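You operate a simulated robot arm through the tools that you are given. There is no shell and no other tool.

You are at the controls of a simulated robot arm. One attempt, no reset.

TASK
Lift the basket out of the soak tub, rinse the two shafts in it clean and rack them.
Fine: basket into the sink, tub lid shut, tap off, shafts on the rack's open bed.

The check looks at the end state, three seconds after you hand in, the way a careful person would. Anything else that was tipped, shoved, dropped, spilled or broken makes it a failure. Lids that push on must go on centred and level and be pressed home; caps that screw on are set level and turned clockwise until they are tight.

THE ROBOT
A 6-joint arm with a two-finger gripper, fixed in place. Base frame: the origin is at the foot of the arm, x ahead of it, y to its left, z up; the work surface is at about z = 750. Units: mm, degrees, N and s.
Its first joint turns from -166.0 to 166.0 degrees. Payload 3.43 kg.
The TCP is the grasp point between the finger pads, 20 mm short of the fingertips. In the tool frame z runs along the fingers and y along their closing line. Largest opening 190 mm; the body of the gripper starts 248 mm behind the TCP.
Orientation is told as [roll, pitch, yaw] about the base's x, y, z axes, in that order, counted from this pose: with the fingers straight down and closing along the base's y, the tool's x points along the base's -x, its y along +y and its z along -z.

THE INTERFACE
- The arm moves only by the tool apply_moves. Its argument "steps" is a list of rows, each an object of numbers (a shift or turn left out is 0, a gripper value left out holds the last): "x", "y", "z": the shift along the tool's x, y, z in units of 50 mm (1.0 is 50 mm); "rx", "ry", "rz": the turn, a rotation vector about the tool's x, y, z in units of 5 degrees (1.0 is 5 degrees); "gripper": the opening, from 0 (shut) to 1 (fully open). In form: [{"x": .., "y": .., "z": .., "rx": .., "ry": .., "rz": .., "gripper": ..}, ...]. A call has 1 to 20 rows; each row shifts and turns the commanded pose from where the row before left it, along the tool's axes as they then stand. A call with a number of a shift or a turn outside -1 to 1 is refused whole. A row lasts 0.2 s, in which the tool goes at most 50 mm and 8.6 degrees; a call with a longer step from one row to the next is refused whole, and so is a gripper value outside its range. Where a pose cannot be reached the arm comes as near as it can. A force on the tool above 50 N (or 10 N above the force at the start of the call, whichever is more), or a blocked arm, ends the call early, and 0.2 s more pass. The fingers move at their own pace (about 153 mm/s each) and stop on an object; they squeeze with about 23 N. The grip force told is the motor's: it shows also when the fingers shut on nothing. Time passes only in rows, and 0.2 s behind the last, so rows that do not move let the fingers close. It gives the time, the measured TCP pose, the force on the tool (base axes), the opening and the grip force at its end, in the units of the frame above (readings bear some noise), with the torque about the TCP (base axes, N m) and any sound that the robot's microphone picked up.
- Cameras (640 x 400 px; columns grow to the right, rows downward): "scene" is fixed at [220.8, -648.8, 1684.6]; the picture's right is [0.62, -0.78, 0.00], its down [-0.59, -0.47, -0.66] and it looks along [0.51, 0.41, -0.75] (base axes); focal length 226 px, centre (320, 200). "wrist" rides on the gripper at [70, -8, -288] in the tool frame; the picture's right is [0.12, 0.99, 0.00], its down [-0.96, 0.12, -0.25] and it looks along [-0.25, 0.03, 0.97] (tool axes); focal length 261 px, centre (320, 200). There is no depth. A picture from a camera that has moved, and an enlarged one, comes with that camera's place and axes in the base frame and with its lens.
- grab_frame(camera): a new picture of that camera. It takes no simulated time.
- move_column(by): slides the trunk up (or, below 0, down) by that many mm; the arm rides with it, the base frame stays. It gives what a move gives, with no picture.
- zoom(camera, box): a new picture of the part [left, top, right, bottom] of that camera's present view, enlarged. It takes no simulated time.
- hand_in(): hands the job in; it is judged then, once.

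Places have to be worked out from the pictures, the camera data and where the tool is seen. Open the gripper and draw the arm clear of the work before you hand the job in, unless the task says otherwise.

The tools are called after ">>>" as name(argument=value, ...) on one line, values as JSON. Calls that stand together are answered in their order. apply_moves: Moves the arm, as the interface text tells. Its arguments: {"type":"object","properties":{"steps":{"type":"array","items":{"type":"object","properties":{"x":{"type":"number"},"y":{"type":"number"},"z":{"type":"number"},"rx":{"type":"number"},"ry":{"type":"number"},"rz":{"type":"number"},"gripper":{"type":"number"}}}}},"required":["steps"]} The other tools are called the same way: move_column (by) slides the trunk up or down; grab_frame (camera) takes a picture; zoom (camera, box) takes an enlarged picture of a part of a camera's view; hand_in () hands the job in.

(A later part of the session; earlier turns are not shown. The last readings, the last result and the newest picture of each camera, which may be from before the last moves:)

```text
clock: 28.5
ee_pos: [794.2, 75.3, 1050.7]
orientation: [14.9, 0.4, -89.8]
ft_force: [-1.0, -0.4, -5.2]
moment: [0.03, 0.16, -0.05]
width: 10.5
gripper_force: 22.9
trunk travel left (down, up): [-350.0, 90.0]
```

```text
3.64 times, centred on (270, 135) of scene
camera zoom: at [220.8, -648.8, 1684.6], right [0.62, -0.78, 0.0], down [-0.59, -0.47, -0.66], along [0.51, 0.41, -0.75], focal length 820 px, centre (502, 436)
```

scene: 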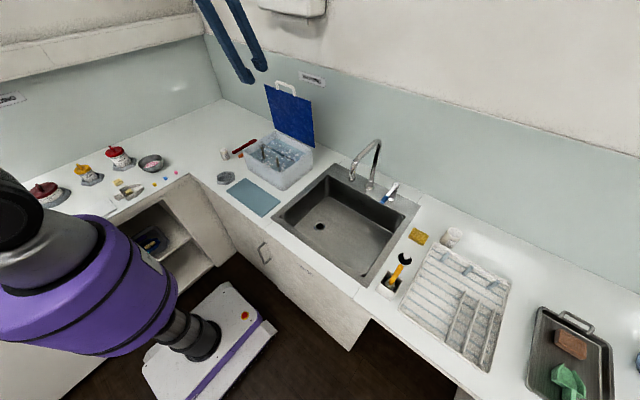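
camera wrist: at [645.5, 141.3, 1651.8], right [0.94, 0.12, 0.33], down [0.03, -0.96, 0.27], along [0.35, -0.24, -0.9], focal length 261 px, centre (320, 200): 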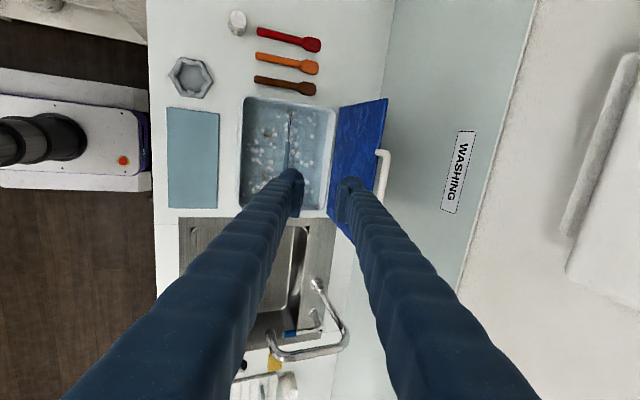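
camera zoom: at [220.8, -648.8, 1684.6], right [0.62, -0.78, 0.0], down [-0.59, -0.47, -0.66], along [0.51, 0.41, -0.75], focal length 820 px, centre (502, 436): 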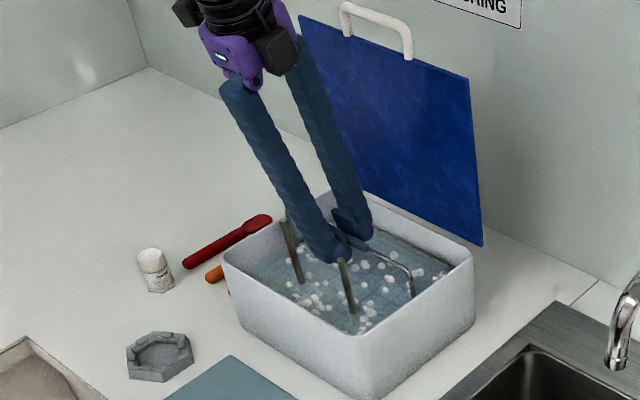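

The basket is coming up (≈5 N), with its +x rim emerging first. I lift another 40 mm slowly and check tilt.

>>> apply_moves(steps=[{"y": 0.052, "z": -0.193}, {"y": 0.052, "z": -0.193}, {"y": 0.052, "z": -0.193}, {"y": 0.052, "z": -0.193}, {}])

>>> grab_frame(camera="wrist")

>>> zoom(camera="scene", box=[215, 80, 325, 190])

```text
clock: 29.7
ee_pos: [795.6, 75.8, 1091.4]
orientation: [15.0, 0.2, -89.8]
ft_force: [-1.6, -1.2, -4.1]
moment: [-0.02, 0.12, -0.08]
width: 10.4
gripper_force: 23.3
trunk travel left (down, up): [-350.0, 90.0]
```

```text
taken
camera wrist: at [712.1, 143.8, 1366.6], right [0.96, 0.12, 0.26], down [0.05, -0.96, 0.26], along [0.28, -0.24, -0.93], focal length 261 px, centre (320, 200)
```

wrist: 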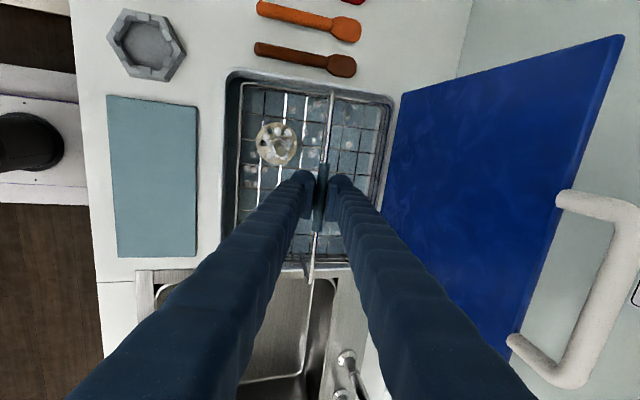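

```text
3.64 times, centred on (270, 135) of scene
camera zoom: at [220.8, -648.8, 1684.6], right [0.62, -0.78, 0.0], down [-0.59, -0.47, -0.66], along [0.51, 0.41, -0.75], focal length 820 px, centre (502, 436)
```

zoom: 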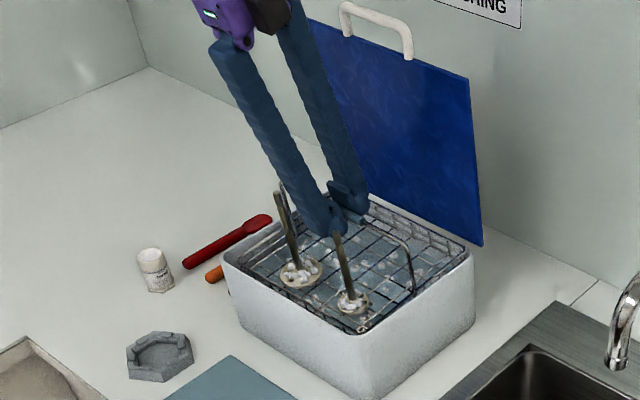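

>>> zoom(camera="wrist", box=[210, 60, 410, 290])

>>> zoom(camera="scene", box=[235, 120, 300, 185])

```text
1.74 times, centred on (310, 175) of wrist
camera zoom: at [712.1, 143.8, 1366.6], right [0.96, 0.12, 0.26], down [0.05, -0.96, 0.26], along [0.28, -0.24, -0.93], focal length 453 px, centre (337, 244)
```

zoom: 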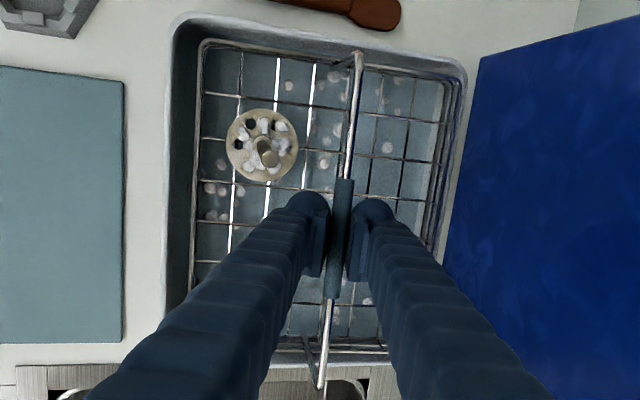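

```text
6.15 times, centred on (268, 152) of scene
camera zoom: at [220.8, -648.8, 1684.6], right [0.62, -0.78, 0.0], down [-0.59, -0.47, -0.66], along [0.51, 0.41, -0.75], focal length 1388 px, centre (643, 492)
```

zoom: 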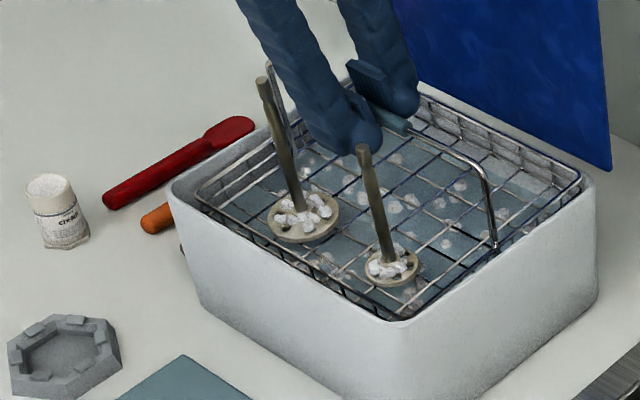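

The basket is a shallow wire tray; the shafts stand on perforated discs full of suds. I lift another 70 mm to clear the rim, then pause to let it drain over the tub.

>>> apply_moves(steps=[{"y": 0.052, "z": -0.193}, {"y": 0.052, "z": -0.193}, {"y": 0.052, "z": -0.193}, {"y": 0.052, "z": -0.193}, {"y": 0.052, "z": -0.193}, {"y": 0.052, "z": -0.193}, {"y": 0.052, "z": -0.193}, {"y": 0.052, "z": -0.193}, {}, {}, {}, {}, {}, {}, {}])

>>> grab_frame(camera="wrist")

>>> zoom(camera="scene", box=[215, 80, 325, 190])

```text
clock: 32.9
ee_pos: [794.6, 76.3, 1170.5]
orientation: [14.9, 0.2, -90.0]
ft_force: [-2.9, 1.0, -3.4]
moment: [0.04, 0.17, -0.03]
width: 10.5
gripper_force: 22.9
trunk travel left (down, up): [-350.0, 90.0]
```

```text
taken
camera wrist: at [712.6, 144.4, 1446.2], right [0.96, 0.12, 0.26], down [0.05, -0.96, 0.26], along [0.28, -0.24, -0.93], focal length 261 px, centre (320, 200)
```

wrist: 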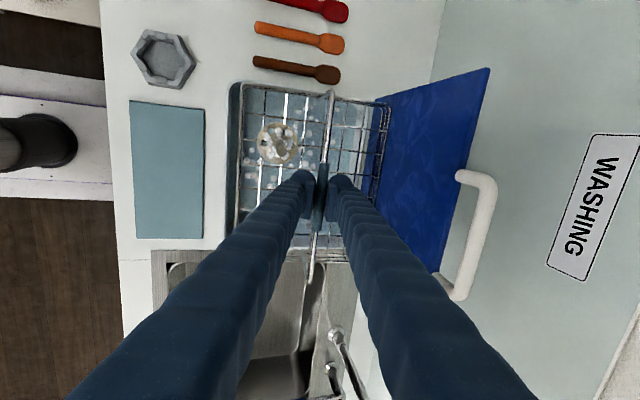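

```text
3.64 times, centred on (270, 135) of scene
camera zoom: at [220.8, -648.8, 1684.6], right [0.62, -0.78, 0.0], down [-0.59, -0.47, -0.66], along [0.51, 0.41, -0.75], focal length 820 px, centre (502, 436)
```

zoom: 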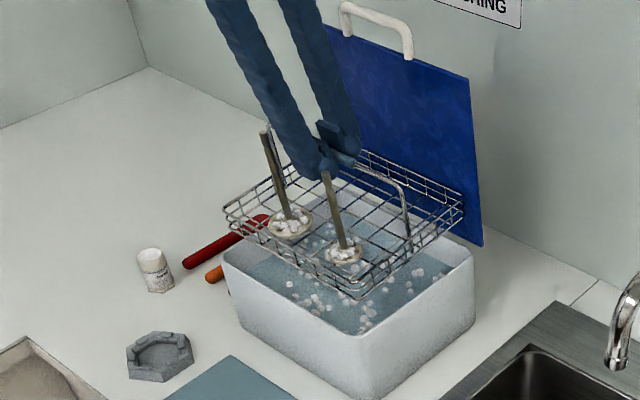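

The basket hangs near the lid side, so I first shift it 115 mm toward −x (slowly, so the standing shafts don't tip), then check before crossing to the sink.

>>> apply_moves(steps=[{"y": -0.2, "z": -0.052}, {"y": -0.2, "z": -0.052}, {"y": -0.2, "z": -0.052}, {"y": -0.25, "z": -0.065}, {"y": -0.25, "z": -0.065}, {"y": -0.25, "z": -0.065}, {"y": -0.25, "z": -0.065}, {"y": -0.25, "z": -0.065}, {"y": -0.2, "z": -0.052}, {"y": -0.2, "z": -0.052}, {"y": -0.12, "z": -0.03}, {}, {}, {}])

>>> grab_frame(camera="wrist")

>>> zoom(camera="scene", box=[195, 80, 325, 200])

```text
clock: 35.9
ee_pos: [672.2, 76.1, 1167.0]
orientation: [14.9, 0.2, -89.9]
ft_force: [0.2, 0.1, -3.5]
moment: [0.01, 0.01, 0.0]
width: 10.0
gripper_force: 22.6
trunk travel left (down, up): [-350.0, 90.0]
```

```text
taken
camera wrist: at [589.8, 143.7, 1444.7], right [0.96, 0.12, 0.26], down [0.05, -0.96, 0.26], along [0.28, -0.24, -0.93], focal length 261 px, centre (320, 200)
```

wrist: 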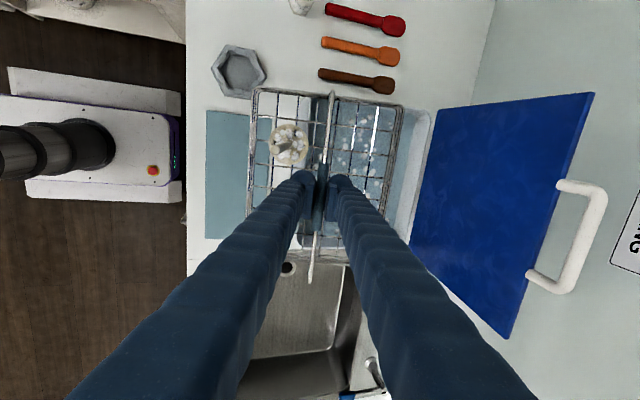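

```text
3.33 times, centred on (260, 140) of scene
camera zoom: at [220.8, -648.8, 1684.6], right [0.62, -0.78, 0.0], down [-0.59, -0.47, -0.66], along [0.51, 0.41, -0.75], focal length 752 px, centre (520, 400)
```

zoom: 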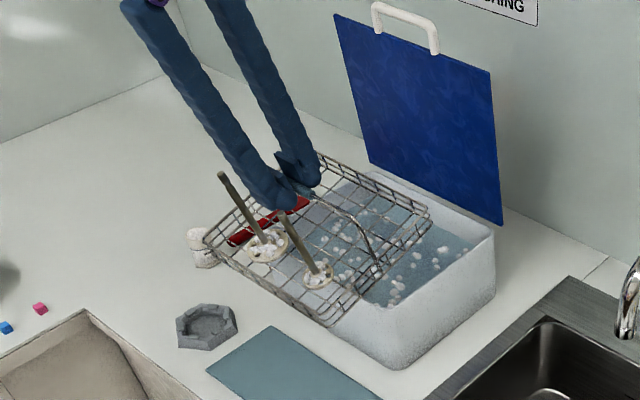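

The basket hangs tilted (−x side low) but the shafts' discs are staying put. I shift 17 mm further −x to pass clear of the spout, then carry it slowly in −y to over the basin.

>>> apply_moves(steps=[{"y": -0.16, "z": -0.043}, {"y": -0.16, "z": -0.043, "x": -0.1}, {"x": -0.2}, {"x": -0.3}, {"x": -0.4}, {"x": -0.4}, {"x": -0.4}, {"x": -0.4}, {"x": -0.4}, {"x": -0.4}, {"x": -0.4}, {"x": -0.4}, {"x": -0.4}, {"x": -0.4}, {"x": -0.4}, {"x": -0.3}, {"x": -0.2}, {"x": -0.1}, {}, {}])

>>> grab_frame(camera="wrist")

>>> grab_frame(camera="scene")

```text
clock: 40.1
ee_pos: [656.7, -204.9, 1169.4]
orientation: [15.1, 0.3, -89.9]
ft_force: [0.7, -0.8, -4.4]
moment: [0.02, -0.02, 0.03]
width: 10.2
gripper_force: 23.7
trunk travel left (down, up): [-350.0, 90.0]
```

```text
taken
camera wrist: at [573.7, -136.7, 1444.2], right [0.96, 0.12, 0.26], down [0.05, -0.96, 0.26], along [0.28, -0.24, -0.93], focal length 261 px, centre (320, 200)
```

wrist: 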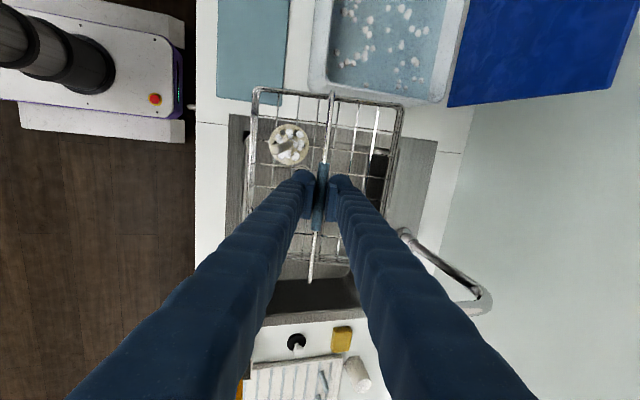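

```text
taken
```

scene: 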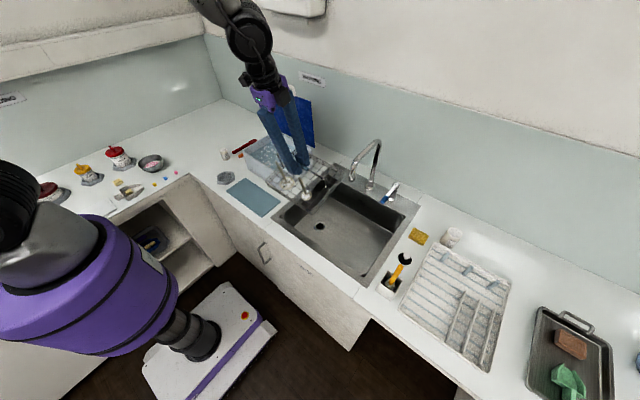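

Basket is over the basin edge; I continue to y≈−290 slowly.

>>> apply_moves(steps=[{"x": -0.1}, {"x": -0.2}, {"x": -0.3}, {"x": -0.3}, {"x": -0.3}, {"x": -0.3}, {"x": -0.2}, {"x": -0.1}, {}, {}])

>>> grab_frame(camera="wrist")

>>> zoom(camera="scene", box=[260, 120, 430, 290])

```text
clock: 42.3
ee_pos: [657.1, -295.1, 1168.4]
orientation: [15.1, 0.2, -89.9]
ft_force: [1.8, -0.7, -5.4]
moment: [0.04, 0.07, 0.05]
width: 9.8
gripper_force: 23.2
trunk travel left (down, up): [-350.0, 90.0]
```

```text
taken
camera wrist: at [573.9, -226.7, 1444.4], right [0.96, 0.12, 0.26], down [0.05, -0.96, 0.26], along [0.28, -0.24, -0.93], focal length 261 px, centre (320, 200)
```

wrist: 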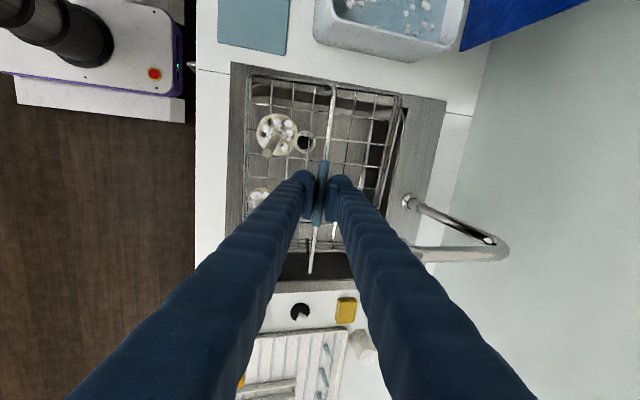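

```text
2.35 times, centred on (345, 205) of scene
camera zoom: at [220.8, -648.8, 1684.6], right [0.62, -0.78, 0.0], down [-0.59, -0.47, -0.66], along [0.51, 0.41, -0.75], focal length 531 px, centre (261, 188)
```

zoom: 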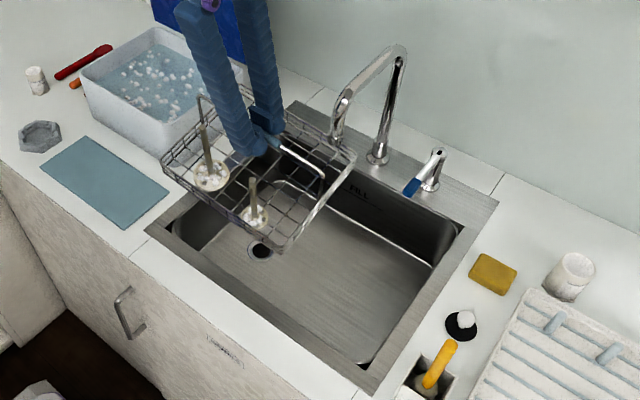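

Clearance to the spout looks like ~35 mm and to the basin's front edge only a few mm, so I nudge +x 12 mm, lower below the spout outlet, shift +x 20 mm more, then lower further.

>>> apply_moves(steps=[{"y": 0.116, "z": 0.031}, {"y": 0.116, "z": 0.031}, {"y": -0.083, "z": 0.309}, {"y": -0.083, "z": 0.309}, {"y": -0.083, "z": 0.309}, {"y": -0.083, "z": 0.309}, {"y": -0.083, "z": 0.309}, {"y": 0.193, "z": 0.052}, {"y": 0.193, "z": 0.052}, {"y": -0.083, "z": 0.309}, {"y": -0.083, "z": 0.309}, {"y": -0.083, "z": 0.309}, {"y": -0.083, "z": 0.309}, {"y": -0.083, "z": 0.309}, {}])

>>> grab_frame(camera="wrist")

>>> zoom(camera="scene", box=[260, 120, 430, 290])

```text
clock: 45.5
ee_pos: [687.1, -294.9, 1008.6]
orientation: [15.0, 0.2, -89.9]
ft_force: [-0.8, 0.1, -4.0]
moment: [-0.03, -0.04, 0.02]
width: 10.0
gripper_force: 23.0
trunk travel left (down, up): [-350.0, 90.0]
```

```text
taken
camera wrist: at [604.7, -225.3, 1284.4], right [0.96, 0.12, 0.26], down [0.05, -0.96, 0.26], along [0.28, -0.24, -0.93], focal length 261 px, centre (320, 200)
```

wrist: 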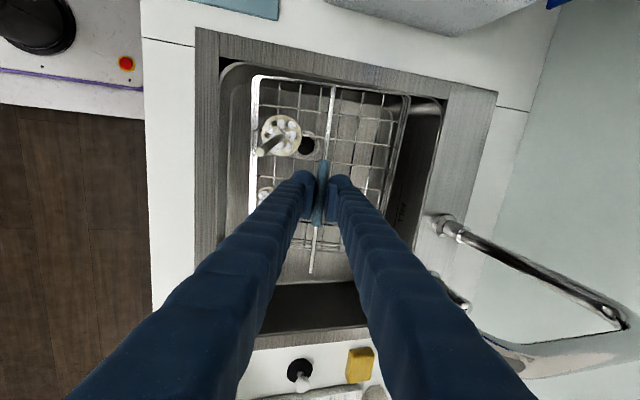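

```text
2.35 times, centred on (345, 205) of scene
camera zoom: at [220.8, -648.8, 1684.6], right [0.62, -0.78, 0.0], down [-0.59, -0.47, -0.66], along [0.51, 0.41, -0.75], focal length 531 px, centre (261, 188)
```

zoom: 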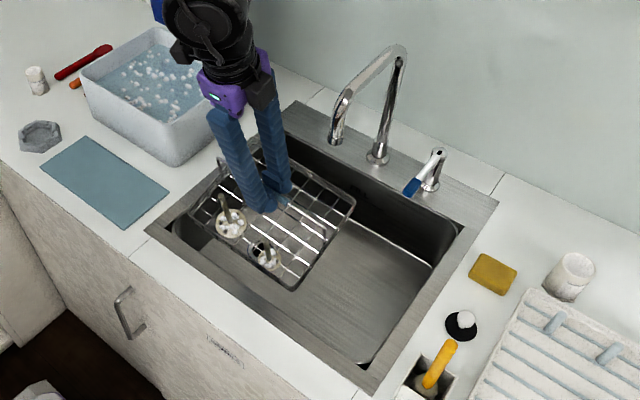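

It is well inside the basin now. I keep lowering 110 mm, watching the force.

>>> apply_moves(steps=[{"y": -0.07, "z": 0.27}, {"y": -0.07, "z": 0.27}, {"y": -0.07, "z": 0.27}, {"y": -0.07, "z": 0.27}, {"y": -0.07, "z": 0.27}, {"y": -0.07, "z": 0.27}, {"y": -0.07, "z": 0.27}, {"y": -0.05, "z": 0.19}, {}])

>>> zoom(camera="scene", box=[260, 120, 430, 290])

>>> grab_frame(camera="wrist")

```text
clock: 47.5
ee_pos: [688.2, -293.7, 900.9]
orientation: [15.0, 0.4, -89.9]
ft_force: [0.7, -1.1, -3.8]
moment: [-0.03, -0.05, 0.01]
width: 10.1
gripper_force: 22.8
trunk travel left (down, up): [-350.0, 90.0]
```

```text
2.35 times, centred on (345, 205) of scene
camera zoom: at [220.8, -648.8, 1684.6], right [0.62, -0.78, 0.0], down [-0.59, -0.47, -0.66], along [0.51, 0.41, -0.75], focal length 531 px, centre (261, 188)
```

zoom: 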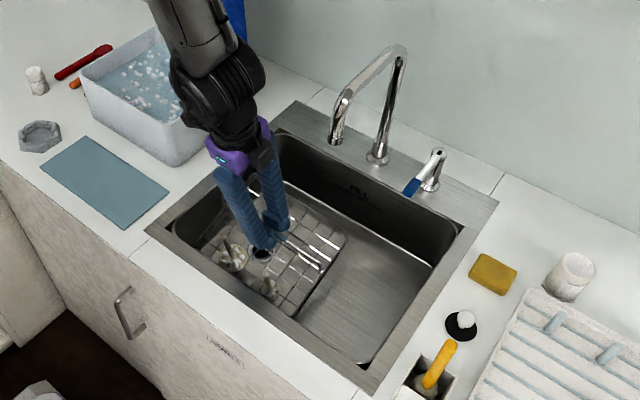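

```text
taken
camera wrist: at [606.0, -225.4, 1176.3], right [0.96, 0.12, 0.26], down [0.05, -0.96, 0.26], along [0.28, -0.24, -0.93], focal length 261 px, centre (320, 200)
```

wrist: 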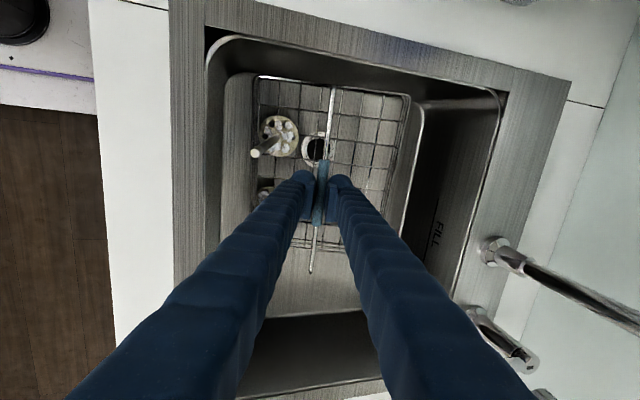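

Still hanging freely. I lower in small steps until the basket is supported.

>>> apply_moves(steps=[{"y": -0.04, "z": 0.155}, {"y": -0.04, "z": 0.155}, {"y": -0.04, "z": 0.155}, {}])

>>> zoom(camera="wrist", box=[190, 50, 430, 280])

```text
clock: 48.5
ee_pos: [688.6, -293.7, 876.3]
orientation: [15.0, 0.3, -90.0]
ft_force: [0.2, -0.9, 0.1]
moment: [-0.51, 0.17, 0.14]
width: 10.9
gripper_force: 23.2
trunk travel left (down, up): [-350.0, 90.0]
```

```text
1.74 times, centred on (310, 165) of wrist
camera zoom: at [606.2, -224.9, 1152.0], right [0.96, 0.12, 0.26], down [0.05, -0.96, 0.26], along [0.28, -0.24, -0.93], focal length 453 px, centre (337, 261)
```

zoom: 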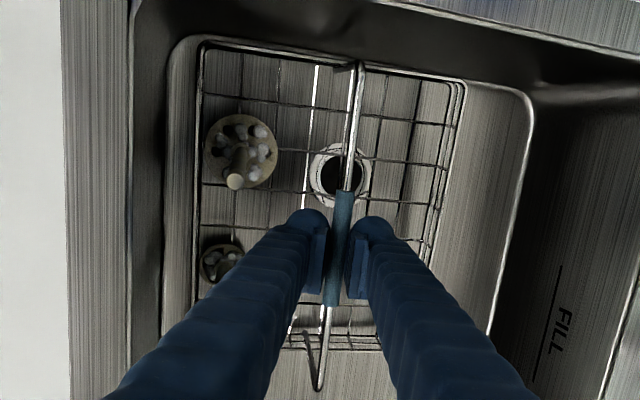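

Force has dropped to zero, so it's touching. A few mm more to confirm it sits level.

>>> apply_moves(steps=[{"y": -0.026, "z": 0.097}, {"y": -0.026, "z": 0.097}, {}])

>>> zoom(camera="wrist", box=[190, 50, 430, 280])

>>> zoom(camera="scene", box=[290, 150, 390, 250])

```text
clock: 49.3
ee_pos: [689.8, -293.5, 869.4]
orientation: [15.4, 0.1, -89.8]
ft_force: [-1.2, 1.2, 48.9]
moment: [-0.04, -0.66, -0.14]
width: 0.1
gripper_force: 22.8
trunk travel left (down, up): [-350.0, 90.0]
```

```text
1.74 times, centred on (310, 165) of wrist
camera zoom: at [604.9, -224.8, 1146.0], right [0.96, 0.12, 0.26], down [0.05, -0.96, 0.27], along [0.29, -0.24, -0.93], focal length 453 px, centre (337, 261)
```

zoom: 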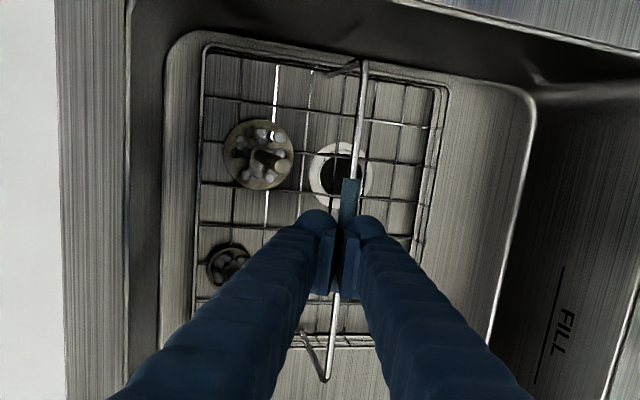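

```text
4.00 times, centred on (340, 200) of scene
camera zoom: at [220.8, -648.8, 1684.6], right [0.62, -0.78, 0.0], down [-0.59, -0.47, -0.66], along [0.51, 0.41, -0.75], focal length 902 px, centre (240, 200)
```

zoom: 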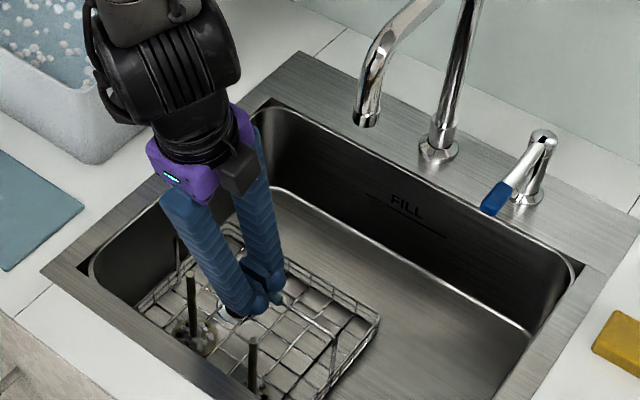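

The bail slid down out of the pads as the basket settled level on the sink floor, with the shafts still upright. I back off along the tool axis right away.

>>> apply_moves(steps=[{"z": -0.1}, {"z": -0.4}, {"z": -0.8}, {"z": -0.8}, {"z": -0.8}, {"z": -0.8}, {}])

>>> zoom(camera="wrist", box=[190, 50, 430, 280])

>>> zoom(camera="scene", box=[280, 130, 400, 260])

```text
clock: 50.9
ee_pos: [639.7, -295.6, 1046.1]
orientation: [14.9, 0.3, -90.0]
ft_force: [0.6, 0.6, -0.4]
moment: [-0.01, 0.02, 0.0]
width: 0.1
gripper_force: 23.6
trunk travel left (down, up): [-350.0, 90.0]
```

```text
1.74 times, centred on (310, 165) of wrist
camera zoom: at [558.6, -225.6, 1321.8], right [0.96, 0.12, 0.26], down [0.05, -0.96, 0.26], along [0.28, -0.24, -0.93], focal length 453 px, centre (337, 261)
```

zoom: 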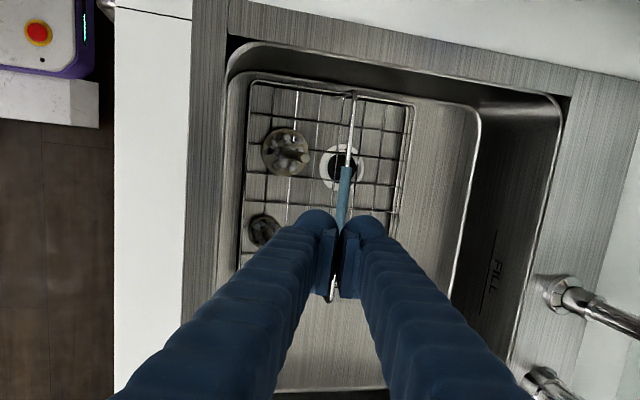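

```text
3.08 times, centred on (340, 195) of scene
camera zoom: at [220.8, -648.8, 1684.6], right [0.62, -0.78, 0.0], down [-0.59, -0.47, -0.66], along [0.51, 0.41, -0.75], focal length 694 px, centre (258, 215)
```

zoom: 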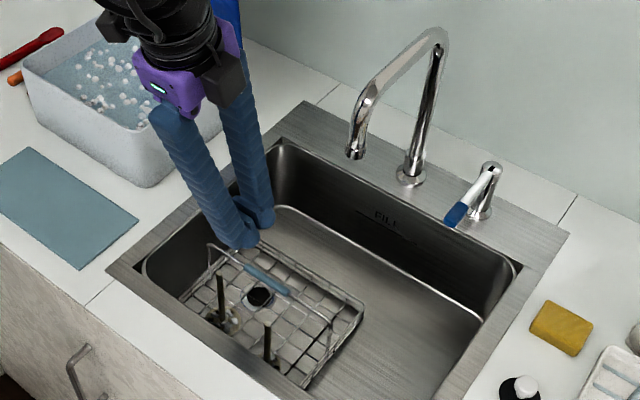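

Basket is down and upright in the sink. Next I go up and over toward the tap with the tool vertical to study the lever from above.

>>> apply_moves(steps=[{"y": 0.25, "z": -0.93}, {"y": 0.25, "z": -0.93}, {"y": 0.25, "z": -0.93}, {"y": 0.25, "z": -0.93}, {"y": 0.25, "z": -0.93}, {"rx": 1}, {"rx": 1}, {"rx": 1}, {"x": -0.68, "y": 0.7}, {"x": -0.68, "y": 0.7}, {"x": -0.68, "y": 0.7}, {"x": -0.68, "y": 0.7}, {}])

>>> grab_frame(camera="wrist")

>>> zoom(camera="scene", box=[335, 125, 425, 215])

```text
clock: 53.7
ee_pos: [780.6, -433.1, 1286.5]
orientation: [0.2, 0.1, -89.9]
ft_force: [-0.7, 0.6, 0.9]
moment: [0.01, -0.09, -0.05]
width: 0.0
gripper_force: 22.7
trunk travel left (down, up): [-350.0, 90.0]
```

```text
taken
camera wrist: at [771.7, -363.7, 1573.9], right [0.99, 0.12, 0.0], down [0.12, -0.96, 0.24], along [0.03, -0.24, -0.97], focal length 261 px, centre (320, 200)
```

wrist: 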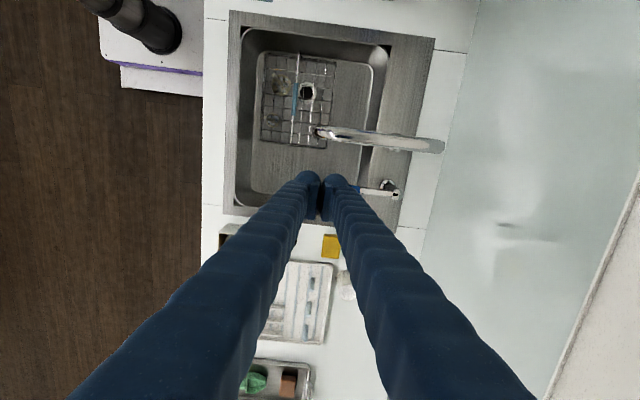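

```text
4.44 times, centred on (380, 170) of scene
camera zoom: at [220.8, -648.8, 1684.6], right [0.62, -0.78, 0.0], down [-0.59, -0.47, -0.66], along [0.51, 0.41, -0.75], focal length 1003 px, centre (53, 333)
```

zoom: 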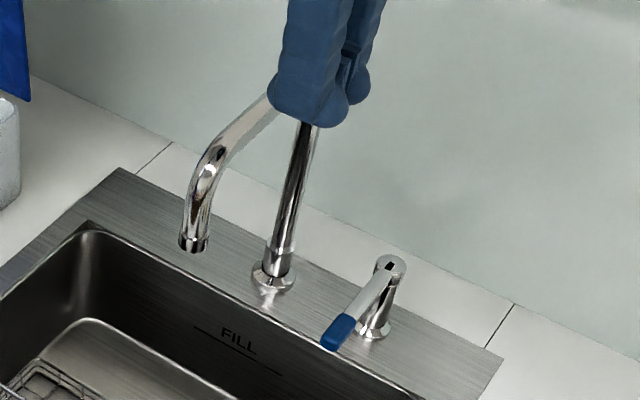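

>>> apply_moves(steps=[{"x": -0.8, "y": 0.3}, {"x": -0.8, "y": 0.3}, {}])

>>> zoom(camera="wrist", box=[280, 60, 440, 180])

>>> grab_frame(camera="wrist")

```text
clock: 54.5
ee_pos: [810.5, -512.5, 1287.2]
orientation: [0.2, 0.2, -89.9]
ft_force: [-1.1, -0.3, 0.3]
moment: [-0.05, -0.15, 0.0]
width: 0.1
gripper_force: 22.4
trunk travel left (down, up): [-350.0, 90.0]
```

```text
3.33 times, centred on (360, 120) of wrist
camera zoom: at [802.3, -444.1, 1575.0], right [0.99, 0.12, 0.0], down [0.12, -0.96, 0.24], along [0.03, -0.24, -0.97], focal length 869 px, centre (187, 467)
```

zoom: 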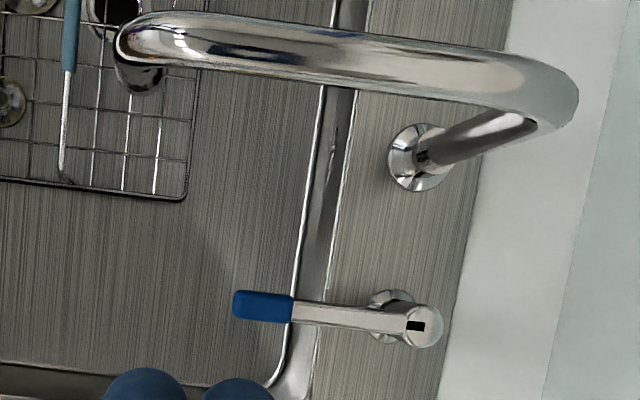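

```text
taken
camera wrist: at [802.3, -444.1, 1575.0], right [0.99, 0.12, 0.0], down [0.12, -0.96, 0.24], along [0.03, -0.24, -0.97], focal length 261 px, centre (320, 200)
```

wrist: 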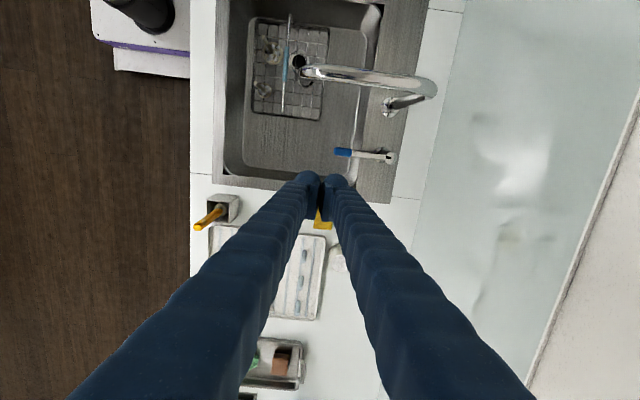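

The lever points toward −x with its blue grip around x 838–877, y≈−474, z≈978; spout outlet is near (768, −361, 1100). I'll turn the gripper back to close along y so I can grip the lever and feel which way it moves.

>>> apply_moves(steps=[{"rz": -1, "gripper": 0.3}, {"rz": -1}, {"rz": -1}, {"rz": -1}, {"rz": -1}, {"rz": -1}, {"rz": -1}, {"rz": -1}, {"rz": -1}, {"rz": -1}, {"rz": -1}, {"rz": -1}, {"rz": -1}, {"rz": -1}, {"rz": -1}, {"rz": -1}, {"rz": -1}, {"rz": -1}])

>>> apply_moves(steps=[{"ry": -1}, {"ry": -1}, {"ry": -1}, {"ry": -1}, {}])

>>> grab_frame(camera="wrist")

```text
clock: 58.3
ee_pos: [810.7, -511.6, 1286.0]
orientation: [0.3, 0.1, 0.2]
ft_force: [-1.0, -0.8, -0.8]
moment: [0.01, 0.01, -0.02]
width: 57.0
gripper_force: 0.0
trunk travel left (down, up): [-350.0, 90.0]
```

```text
clock: 59.5
ee_pos: [811.7, -511.4, 1284.7]
orientation: [0.2, -20.1, 0.0]
ft_force: [0.0, 0.8, -0.5]
moment: [0.02, -0.01, 0.03]
width: 57.0
gripper_force: 0.0
trunk travel left (down, up): [-350.0, 90.0]
```

```text
taken
camera wrist: at [647.4, -522.0, 1530.7], right [-0.11, 0.99, -0.04], down [0.82, 0.11, 0.56], along [0.56, 0.03, -0.83], focal length 261 px, centre (320, 200)
```

wrist: 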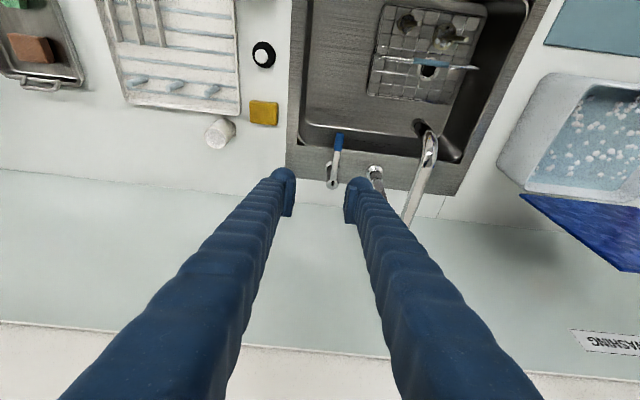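

>>> apply_moves(steps=[{"x": 0.248, "y": 0.148, "z": 0.896}, {"x": 0.248, "y": 0.148, "z": 0.896}, {"x": 0.248, "y": 0.148, "z": 0.896}, {"x": 0.248, "y": 0.148, "z": 0.896}, {"x": 0.248, "y": 0.148, "z": 0.896}, {}])

>>> zoom(camera="wrist", box=[230, 90, 410, 230])

>>> zoom(camera="scene", box=[335, 115, 435, 215])

```text
clock: 60.9
ee_pos: [830.1, -473.8, 1056.5]
orientation: [0.3, -20.1, 0.0]
ft_force: [0.3, -0.3, -0.2]
moment: [0.02, 0.01, -0.01]
width: 57.2
gripper_force: 0.0
trunk travel left (down, up): [-350.0, 90.0]
```

```text
2.86 times, centred on (320, 160) of wrist
camera zoom: at [664.9, -483.9, 1301.6], right [-0.11, 0.99, -0.04], down [0.82, 0.11, 0.56], along [0.56, 0.03, -0.83], focal length 745 px, centre (320, 314)
```

zoom: 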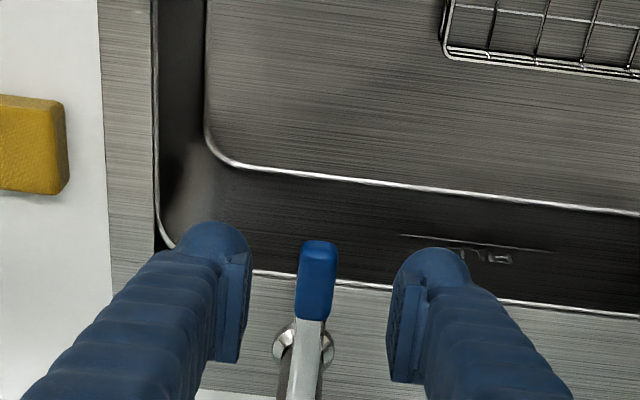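

```text
4.00 times, centred on (385, 165) of scene
camera zoom: at [220.8, -648.8, 1684.6], right [0.62, -0.78, 0.0], down [-0.59, -0.47, -0.66], along [0.51, 0.41, -0.75], focal length 902 px, centre (60, 340)
```

zoom: 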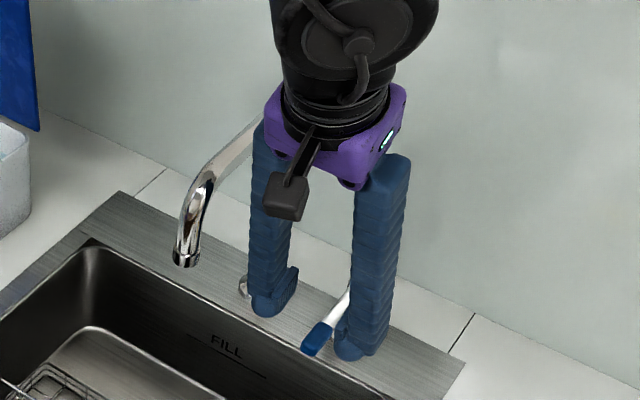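

The lever's blue grip is centred between the fingers, ~80 mm ahead. I advance and close gently on it.

>>> apply_moves(steps=[{"x": -0.02, "z": 0.4}, {"x": -0.02, "z": 0.4}, {"x": -0.02, "z": 0.4}, {"x": -0.02, "z": 0.38}, {"gripper": 0.05}, {}, {}])

>>> zoom(camera="wrist", box=[230, 90, 410, 230])

```text
clock: 62.5
ee_pos: [860.5, -475.1, 982.5]
orientation: [0.3, -20.0, -0.1]
ft_force: [3.4, -8.8, -7.9]
moment: [0.02, -0.07, -0.25]
width: 13.5
gripper_force: 44.9
trunk travel left (down, up): [-350.0, 90.0]
```

```text
2.86 times, centred on (320, 160) of wrist
camera zoom: at [696.4, -484.8, 1227.3], right [-0.11, 0.99, -0.04], down [0.82, 0.11, 0.56], along [0.56, 0.03, -0.83], focal length 745 px, centre (320, 314)
```

zoom: 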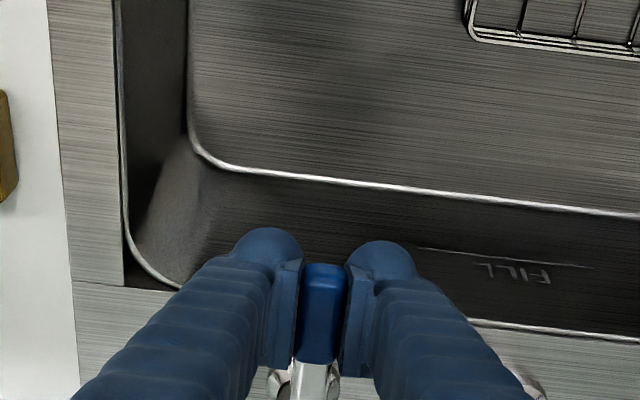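

Gripped. I'll first try lifting it 10 mm and see how it resists.

>>> apply_moves(steps=[{"x": -0.034, "z": -0.094}, {"x": -0.034, "z": -0.094}, {}])

>>> zoom(camera="scene", box=[335, 135, 435, 215])

```text
clock: 63.1
ee_pos: [861.1, -475.6, 981.2]
orientation: [0.3, -19.6, -0.1]
ft_force: [25.7, -10.6, -34.3]
moment: [-0.05, -0.35, -0.14]
width: 13.3
gripper_force: 44.9
trunk travel left (down, up): [-350.0, 90.0]
stopped in row 3: the force on the tool passed its limit at 54 N (the readings are from after the stop); the commanded pose is now the measured one
```

```text
5.00 times, centred on (385, 175) of scene
camera zoom: at [220.8, -648.8, 1684.6], right [0.62, -0.78, 0.0], down [-0.59, -0.47, -0.66], along [0.51, 0.41, -0.75], focal length 1128 px, centre (-5, 325)
```

zoom: 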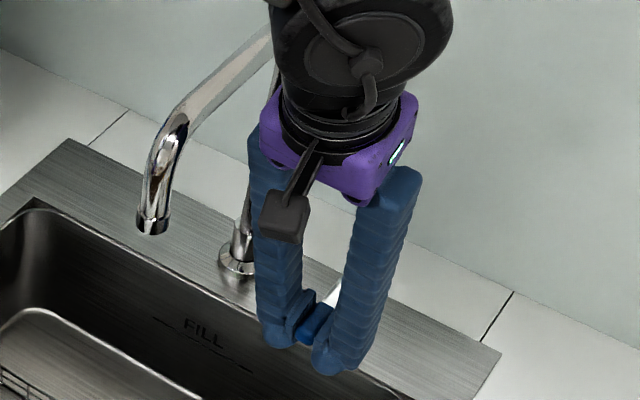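

Lifting is blocked, so it must swing sideways. I loosen to a loose straddle and push the tip toward −y (counter-clockwise from above).

>>> apply_moves(steps=[{"gripper": 0.2}, {}, {"y": -0.3}, {"y": -0.3}, {"y": -0.3}, {}])

>>> zoom(camera="wrist", box=[230, 90, 410, 230])

>>> zoom(camera="scene", box=[335, 135, 435, 215])

```text
clock: 64.5
ee_pos: [857.4, -516.2, 987.0]
orientation: [0.5, -19.7, -0.1]
ft_force: [0.1, 0.0, 0.2]
moment: [0.0, -0.04, 0.03]
width: 37.9
gripper_force: 0.0
trunk travel left (down, up): [-350.0, 90.0]
```

```text
2.86 times, centred on (320, 160) of wrist
camera zoom: at [694.0, -527.5, 1233.6], right [-0.11, 0.99, -0.03], down [0.82, 0.11, 0.56], along [0.56, 0.04, -0.83], focal length 745 px, centre (320, 314)
```

zoom: 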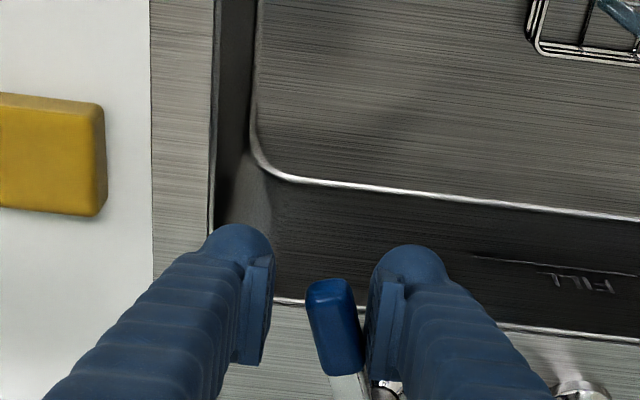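

```text
5.00 times, centred on (385, 175) of scene
camera zoom: at [220.8, -648.8, 1684.6], right [0.62, -0.78, 0.0], down [-0.59, -0.47, -0.66], along [0.51, 0.41, -0.75], focal length 1128 px, centre (-5, 325)
```

zoom: 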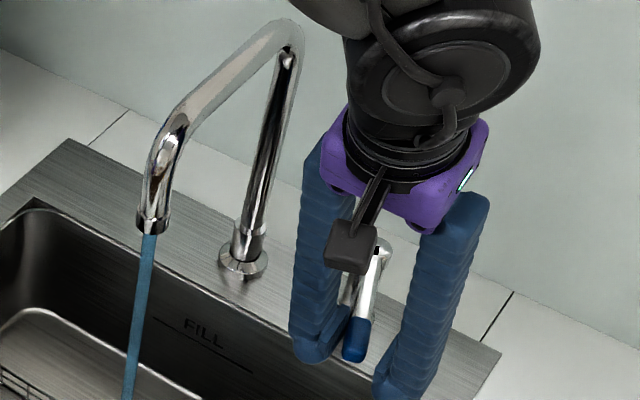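

Water is running. I push 15 mm more for a fuller flow, then withdraw along the tool axis.

>>> apply_moves(steps=[{"y": -0.3}, {"y": 0.1}, {"z": -0.6}, {"z": -0.9}, {"z": -0.9}, {"z": -0.9}, {"z": -0.9}, {}])

>>> grab_frame(camera="wrist")

>>> zoom(camera="scene", box=[270, 130, 430, 290])

```text
clock: 66.3
ee_pos: [787.8, -530.5, 1184.9]
orientation: [0.6, -19.5, 0.0]
ft_force: [0.8, -0.2, 0.1]
moment: [0.0, 0.05, 0.04]
width: 38.0
gripper_force: 0.1
trunk travel left (down, up): [-350.0, 90.0]
```

```text
taken
camera wrist: at [623.4, -541.6, 1431.2], right [-0.11, 0.99, -0.03], down [0.82, 0.11, 0.56], along [0.56, 0.04, -0.83], focal length 261 px, centre (320, 200)
```

wrist: 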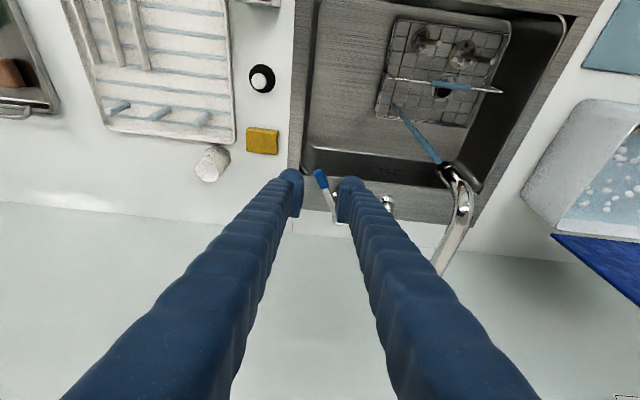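

```text
2.50 times, centred on (350, 210) of scene
camera zoom: at [220.8, -648.8, 1684.6], right [0.62, -0.78, 0.0], down [-0.59, -0.47, -0.66], along [0.51, 0.41, -0.75], focal length 564 px, centre (245, 175)
```

zoom: 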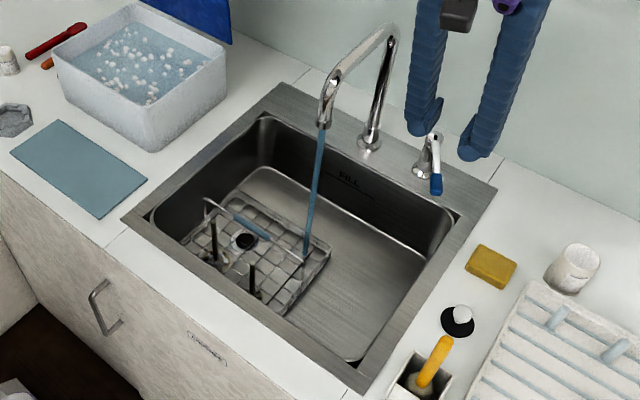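

Stream is falling at about (763, −362) into the basin and draining. Now I straighten the tool and go above the two shafts in the basket.

>>> apply_moves(steps=[{"z": -0.5}, {"ry": 1}, {"ry": 1}, {"ry": 1}, {"ry": 0.95}, {"x": 0.5, "y": 0.57, "gripper": 0.5}, {"x": 0.5, "y": 0.57}, {"x": 0.5, "y": 0.57}, {"x": 0.5, "y": 0.57}, {"x": 0.3, "y": 0.57}, {"x": 0.3, "y": 0.57}, {"x": 0.1, "y": 0.57}, {"x": 0.1, "y": 0.57}, {}])

>>> grab_frame(camera="wrist")

>>> zoom(camera="wrist", box=[240, 80, 420, 240])

>>> zoom(camera="scene", box=[300, 180, 370, 250])

```text
clock: 69.3
ee_pos: [637.1, -301.4, 1210.1]
orientation: [0.4, 0.0, 0.1]
ft_force: [-0.1, 0.4, -0.1]
moment: [-0.06, 0.02, 0.0]
width: 95.0
gripper_force: 0.1
trunk travel left (down, up): [-350.0, 90.0]
```

```text
taken
camera wrist: at [567.8, -312.4, 1496.6], right [-0.12, 0.99, 0.01], down [0.96, 0.11, 0.25], along [0.24, 0.04, -0.97], focal length 261 px, centre (320, 200)
```

wrist: 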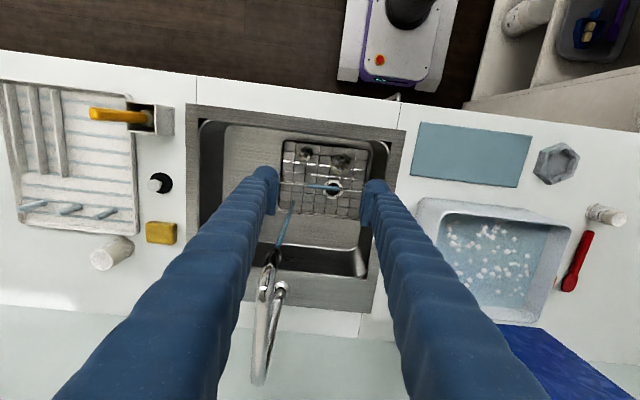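

```text
2.50 times, centred on (330, 160) of wrist
camera zoom: at [567.8, -312.4, 1496.6], right [-0.12, 0.99, 0.01], down [0.96, 0.11, 0.25], along [0.24, 0.04, -0.97], focal length 652 px, centre (295, 300)
```

zoom: 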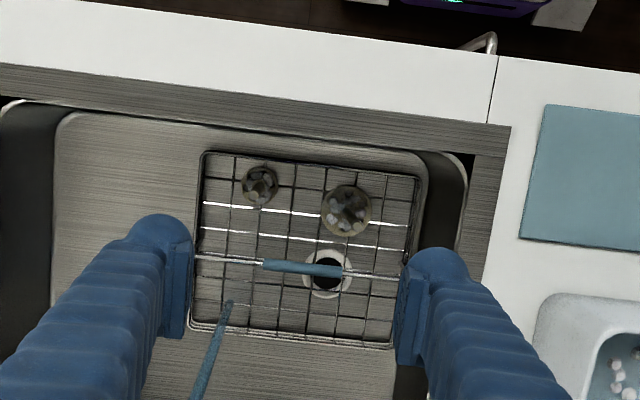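

```text
5.71 times, centred on (335, 215) of scene
camera zoom: at [220.8, -648.8, 1684.6], right [0.62, -0.78, 0.0], down [-0.59, -0.47, -0.66], along [0.51, 0.41, -0.75], focal length 1289 px, centre (234, 114)
```

zoom: 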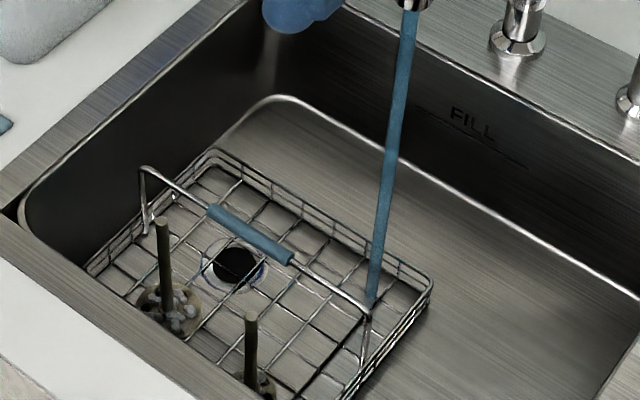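

Shafts stand at about (640, −239) top z≈890 and (627, −338) top z≈871. I position above the taller one with a 42 mm opening.

>>> apply_moves(steps=[{"x": -0.06, "y": 0.62, "gripper": 0.25}, {"y": 0.62}, {"z": 0.9}, {"z": 0.9}, {"z": 0.9}, {"z": 0.9}, {"z": 0.9}, {"z": 0.5}, {}])

>>> zoom(camera="wrist", box=[230, 100, 410, 250])

>>> zoom(camera="scene", box=[280, 150, 380, 250])

```text
clock: 71.3
ee_pos: [640.1, -236.1, 960.4]
orientation: [0.4, 0.1, 0.1]
ft_force: [-0.9, -0.6, 0.3]
moment: [-0.05, -0.01, 0.02]
width: 47.3
gripper_force: 0.1
trunk travel left (down, up): [-350.0, 90.0]
```

```text
2.67 times, centred on (320, 175) of wrist
camera zoom: at [569.6, -248.3, 1247.9], right [-0.12, 0.99, 0.01], down [0.96, 0.12, 0.25], along [0.25, 0.04, -0.97], focal length 695 px, centre (320, 267)
```

zoom: 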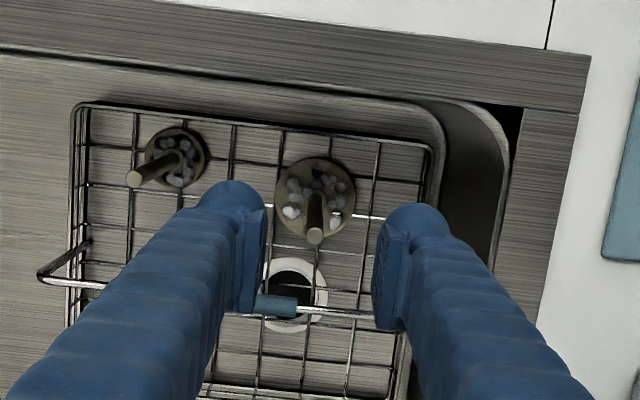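

```text
4.00 times, centred on (330, 200) of scene
camera zoom: at [220.8, -648.8, 1684.6], right [0.62, -0.78, 0.0], down [-0.59, -0.47, -0.66], along [0.51, 0.41, -0.75], focal length 902 px, centre (280, 200)
```

zoom: 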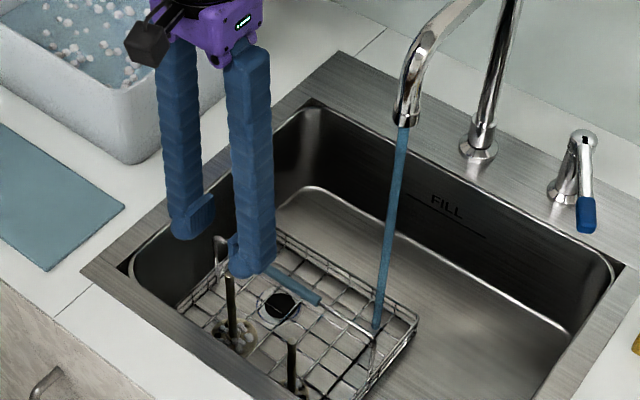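

Shaft top refined to (646, −238). I descend 95 mm around it and close.

>>> apply_moves(steps=[{"x": -0.12, "y": -0.03, "z": 0.3}, {"z": 0.4}, {"z": 0.4}, {"z": 0.4}, {"z": 0.4}, {"gripper": 0.0}, {}, {}])

>>> zoom(camera="wrist", box=[230, 100, 410, 250])

```text
clock: 73.1
ee_pos: [647.5, -237.7, 865.6]
orientation: [0.4, 0.0, 0.1]
ft_force: [0.1, 0.3, 0.4]
moment: [0.02, -0.04, -0.02]
width: 8.7
gripper_force: 23.1
trunk travel left (down, up): [-350.0, 90.0]
```

```text
2.67 times, centred on (320, 175) of wrist
camera zoom: at [576.3, -249.1, 1151.8], right [-0.12, 0.99, 0.01], down [0.96, 0.12, 0.25], along [0.25, 0.04, -0.97], focal length 695 px, centre (320, 267)
```

zoom: 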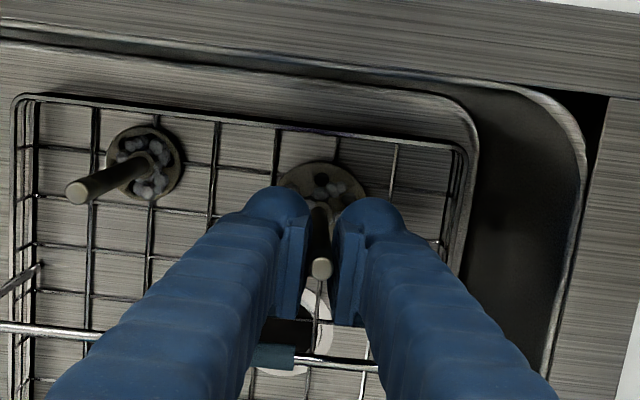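

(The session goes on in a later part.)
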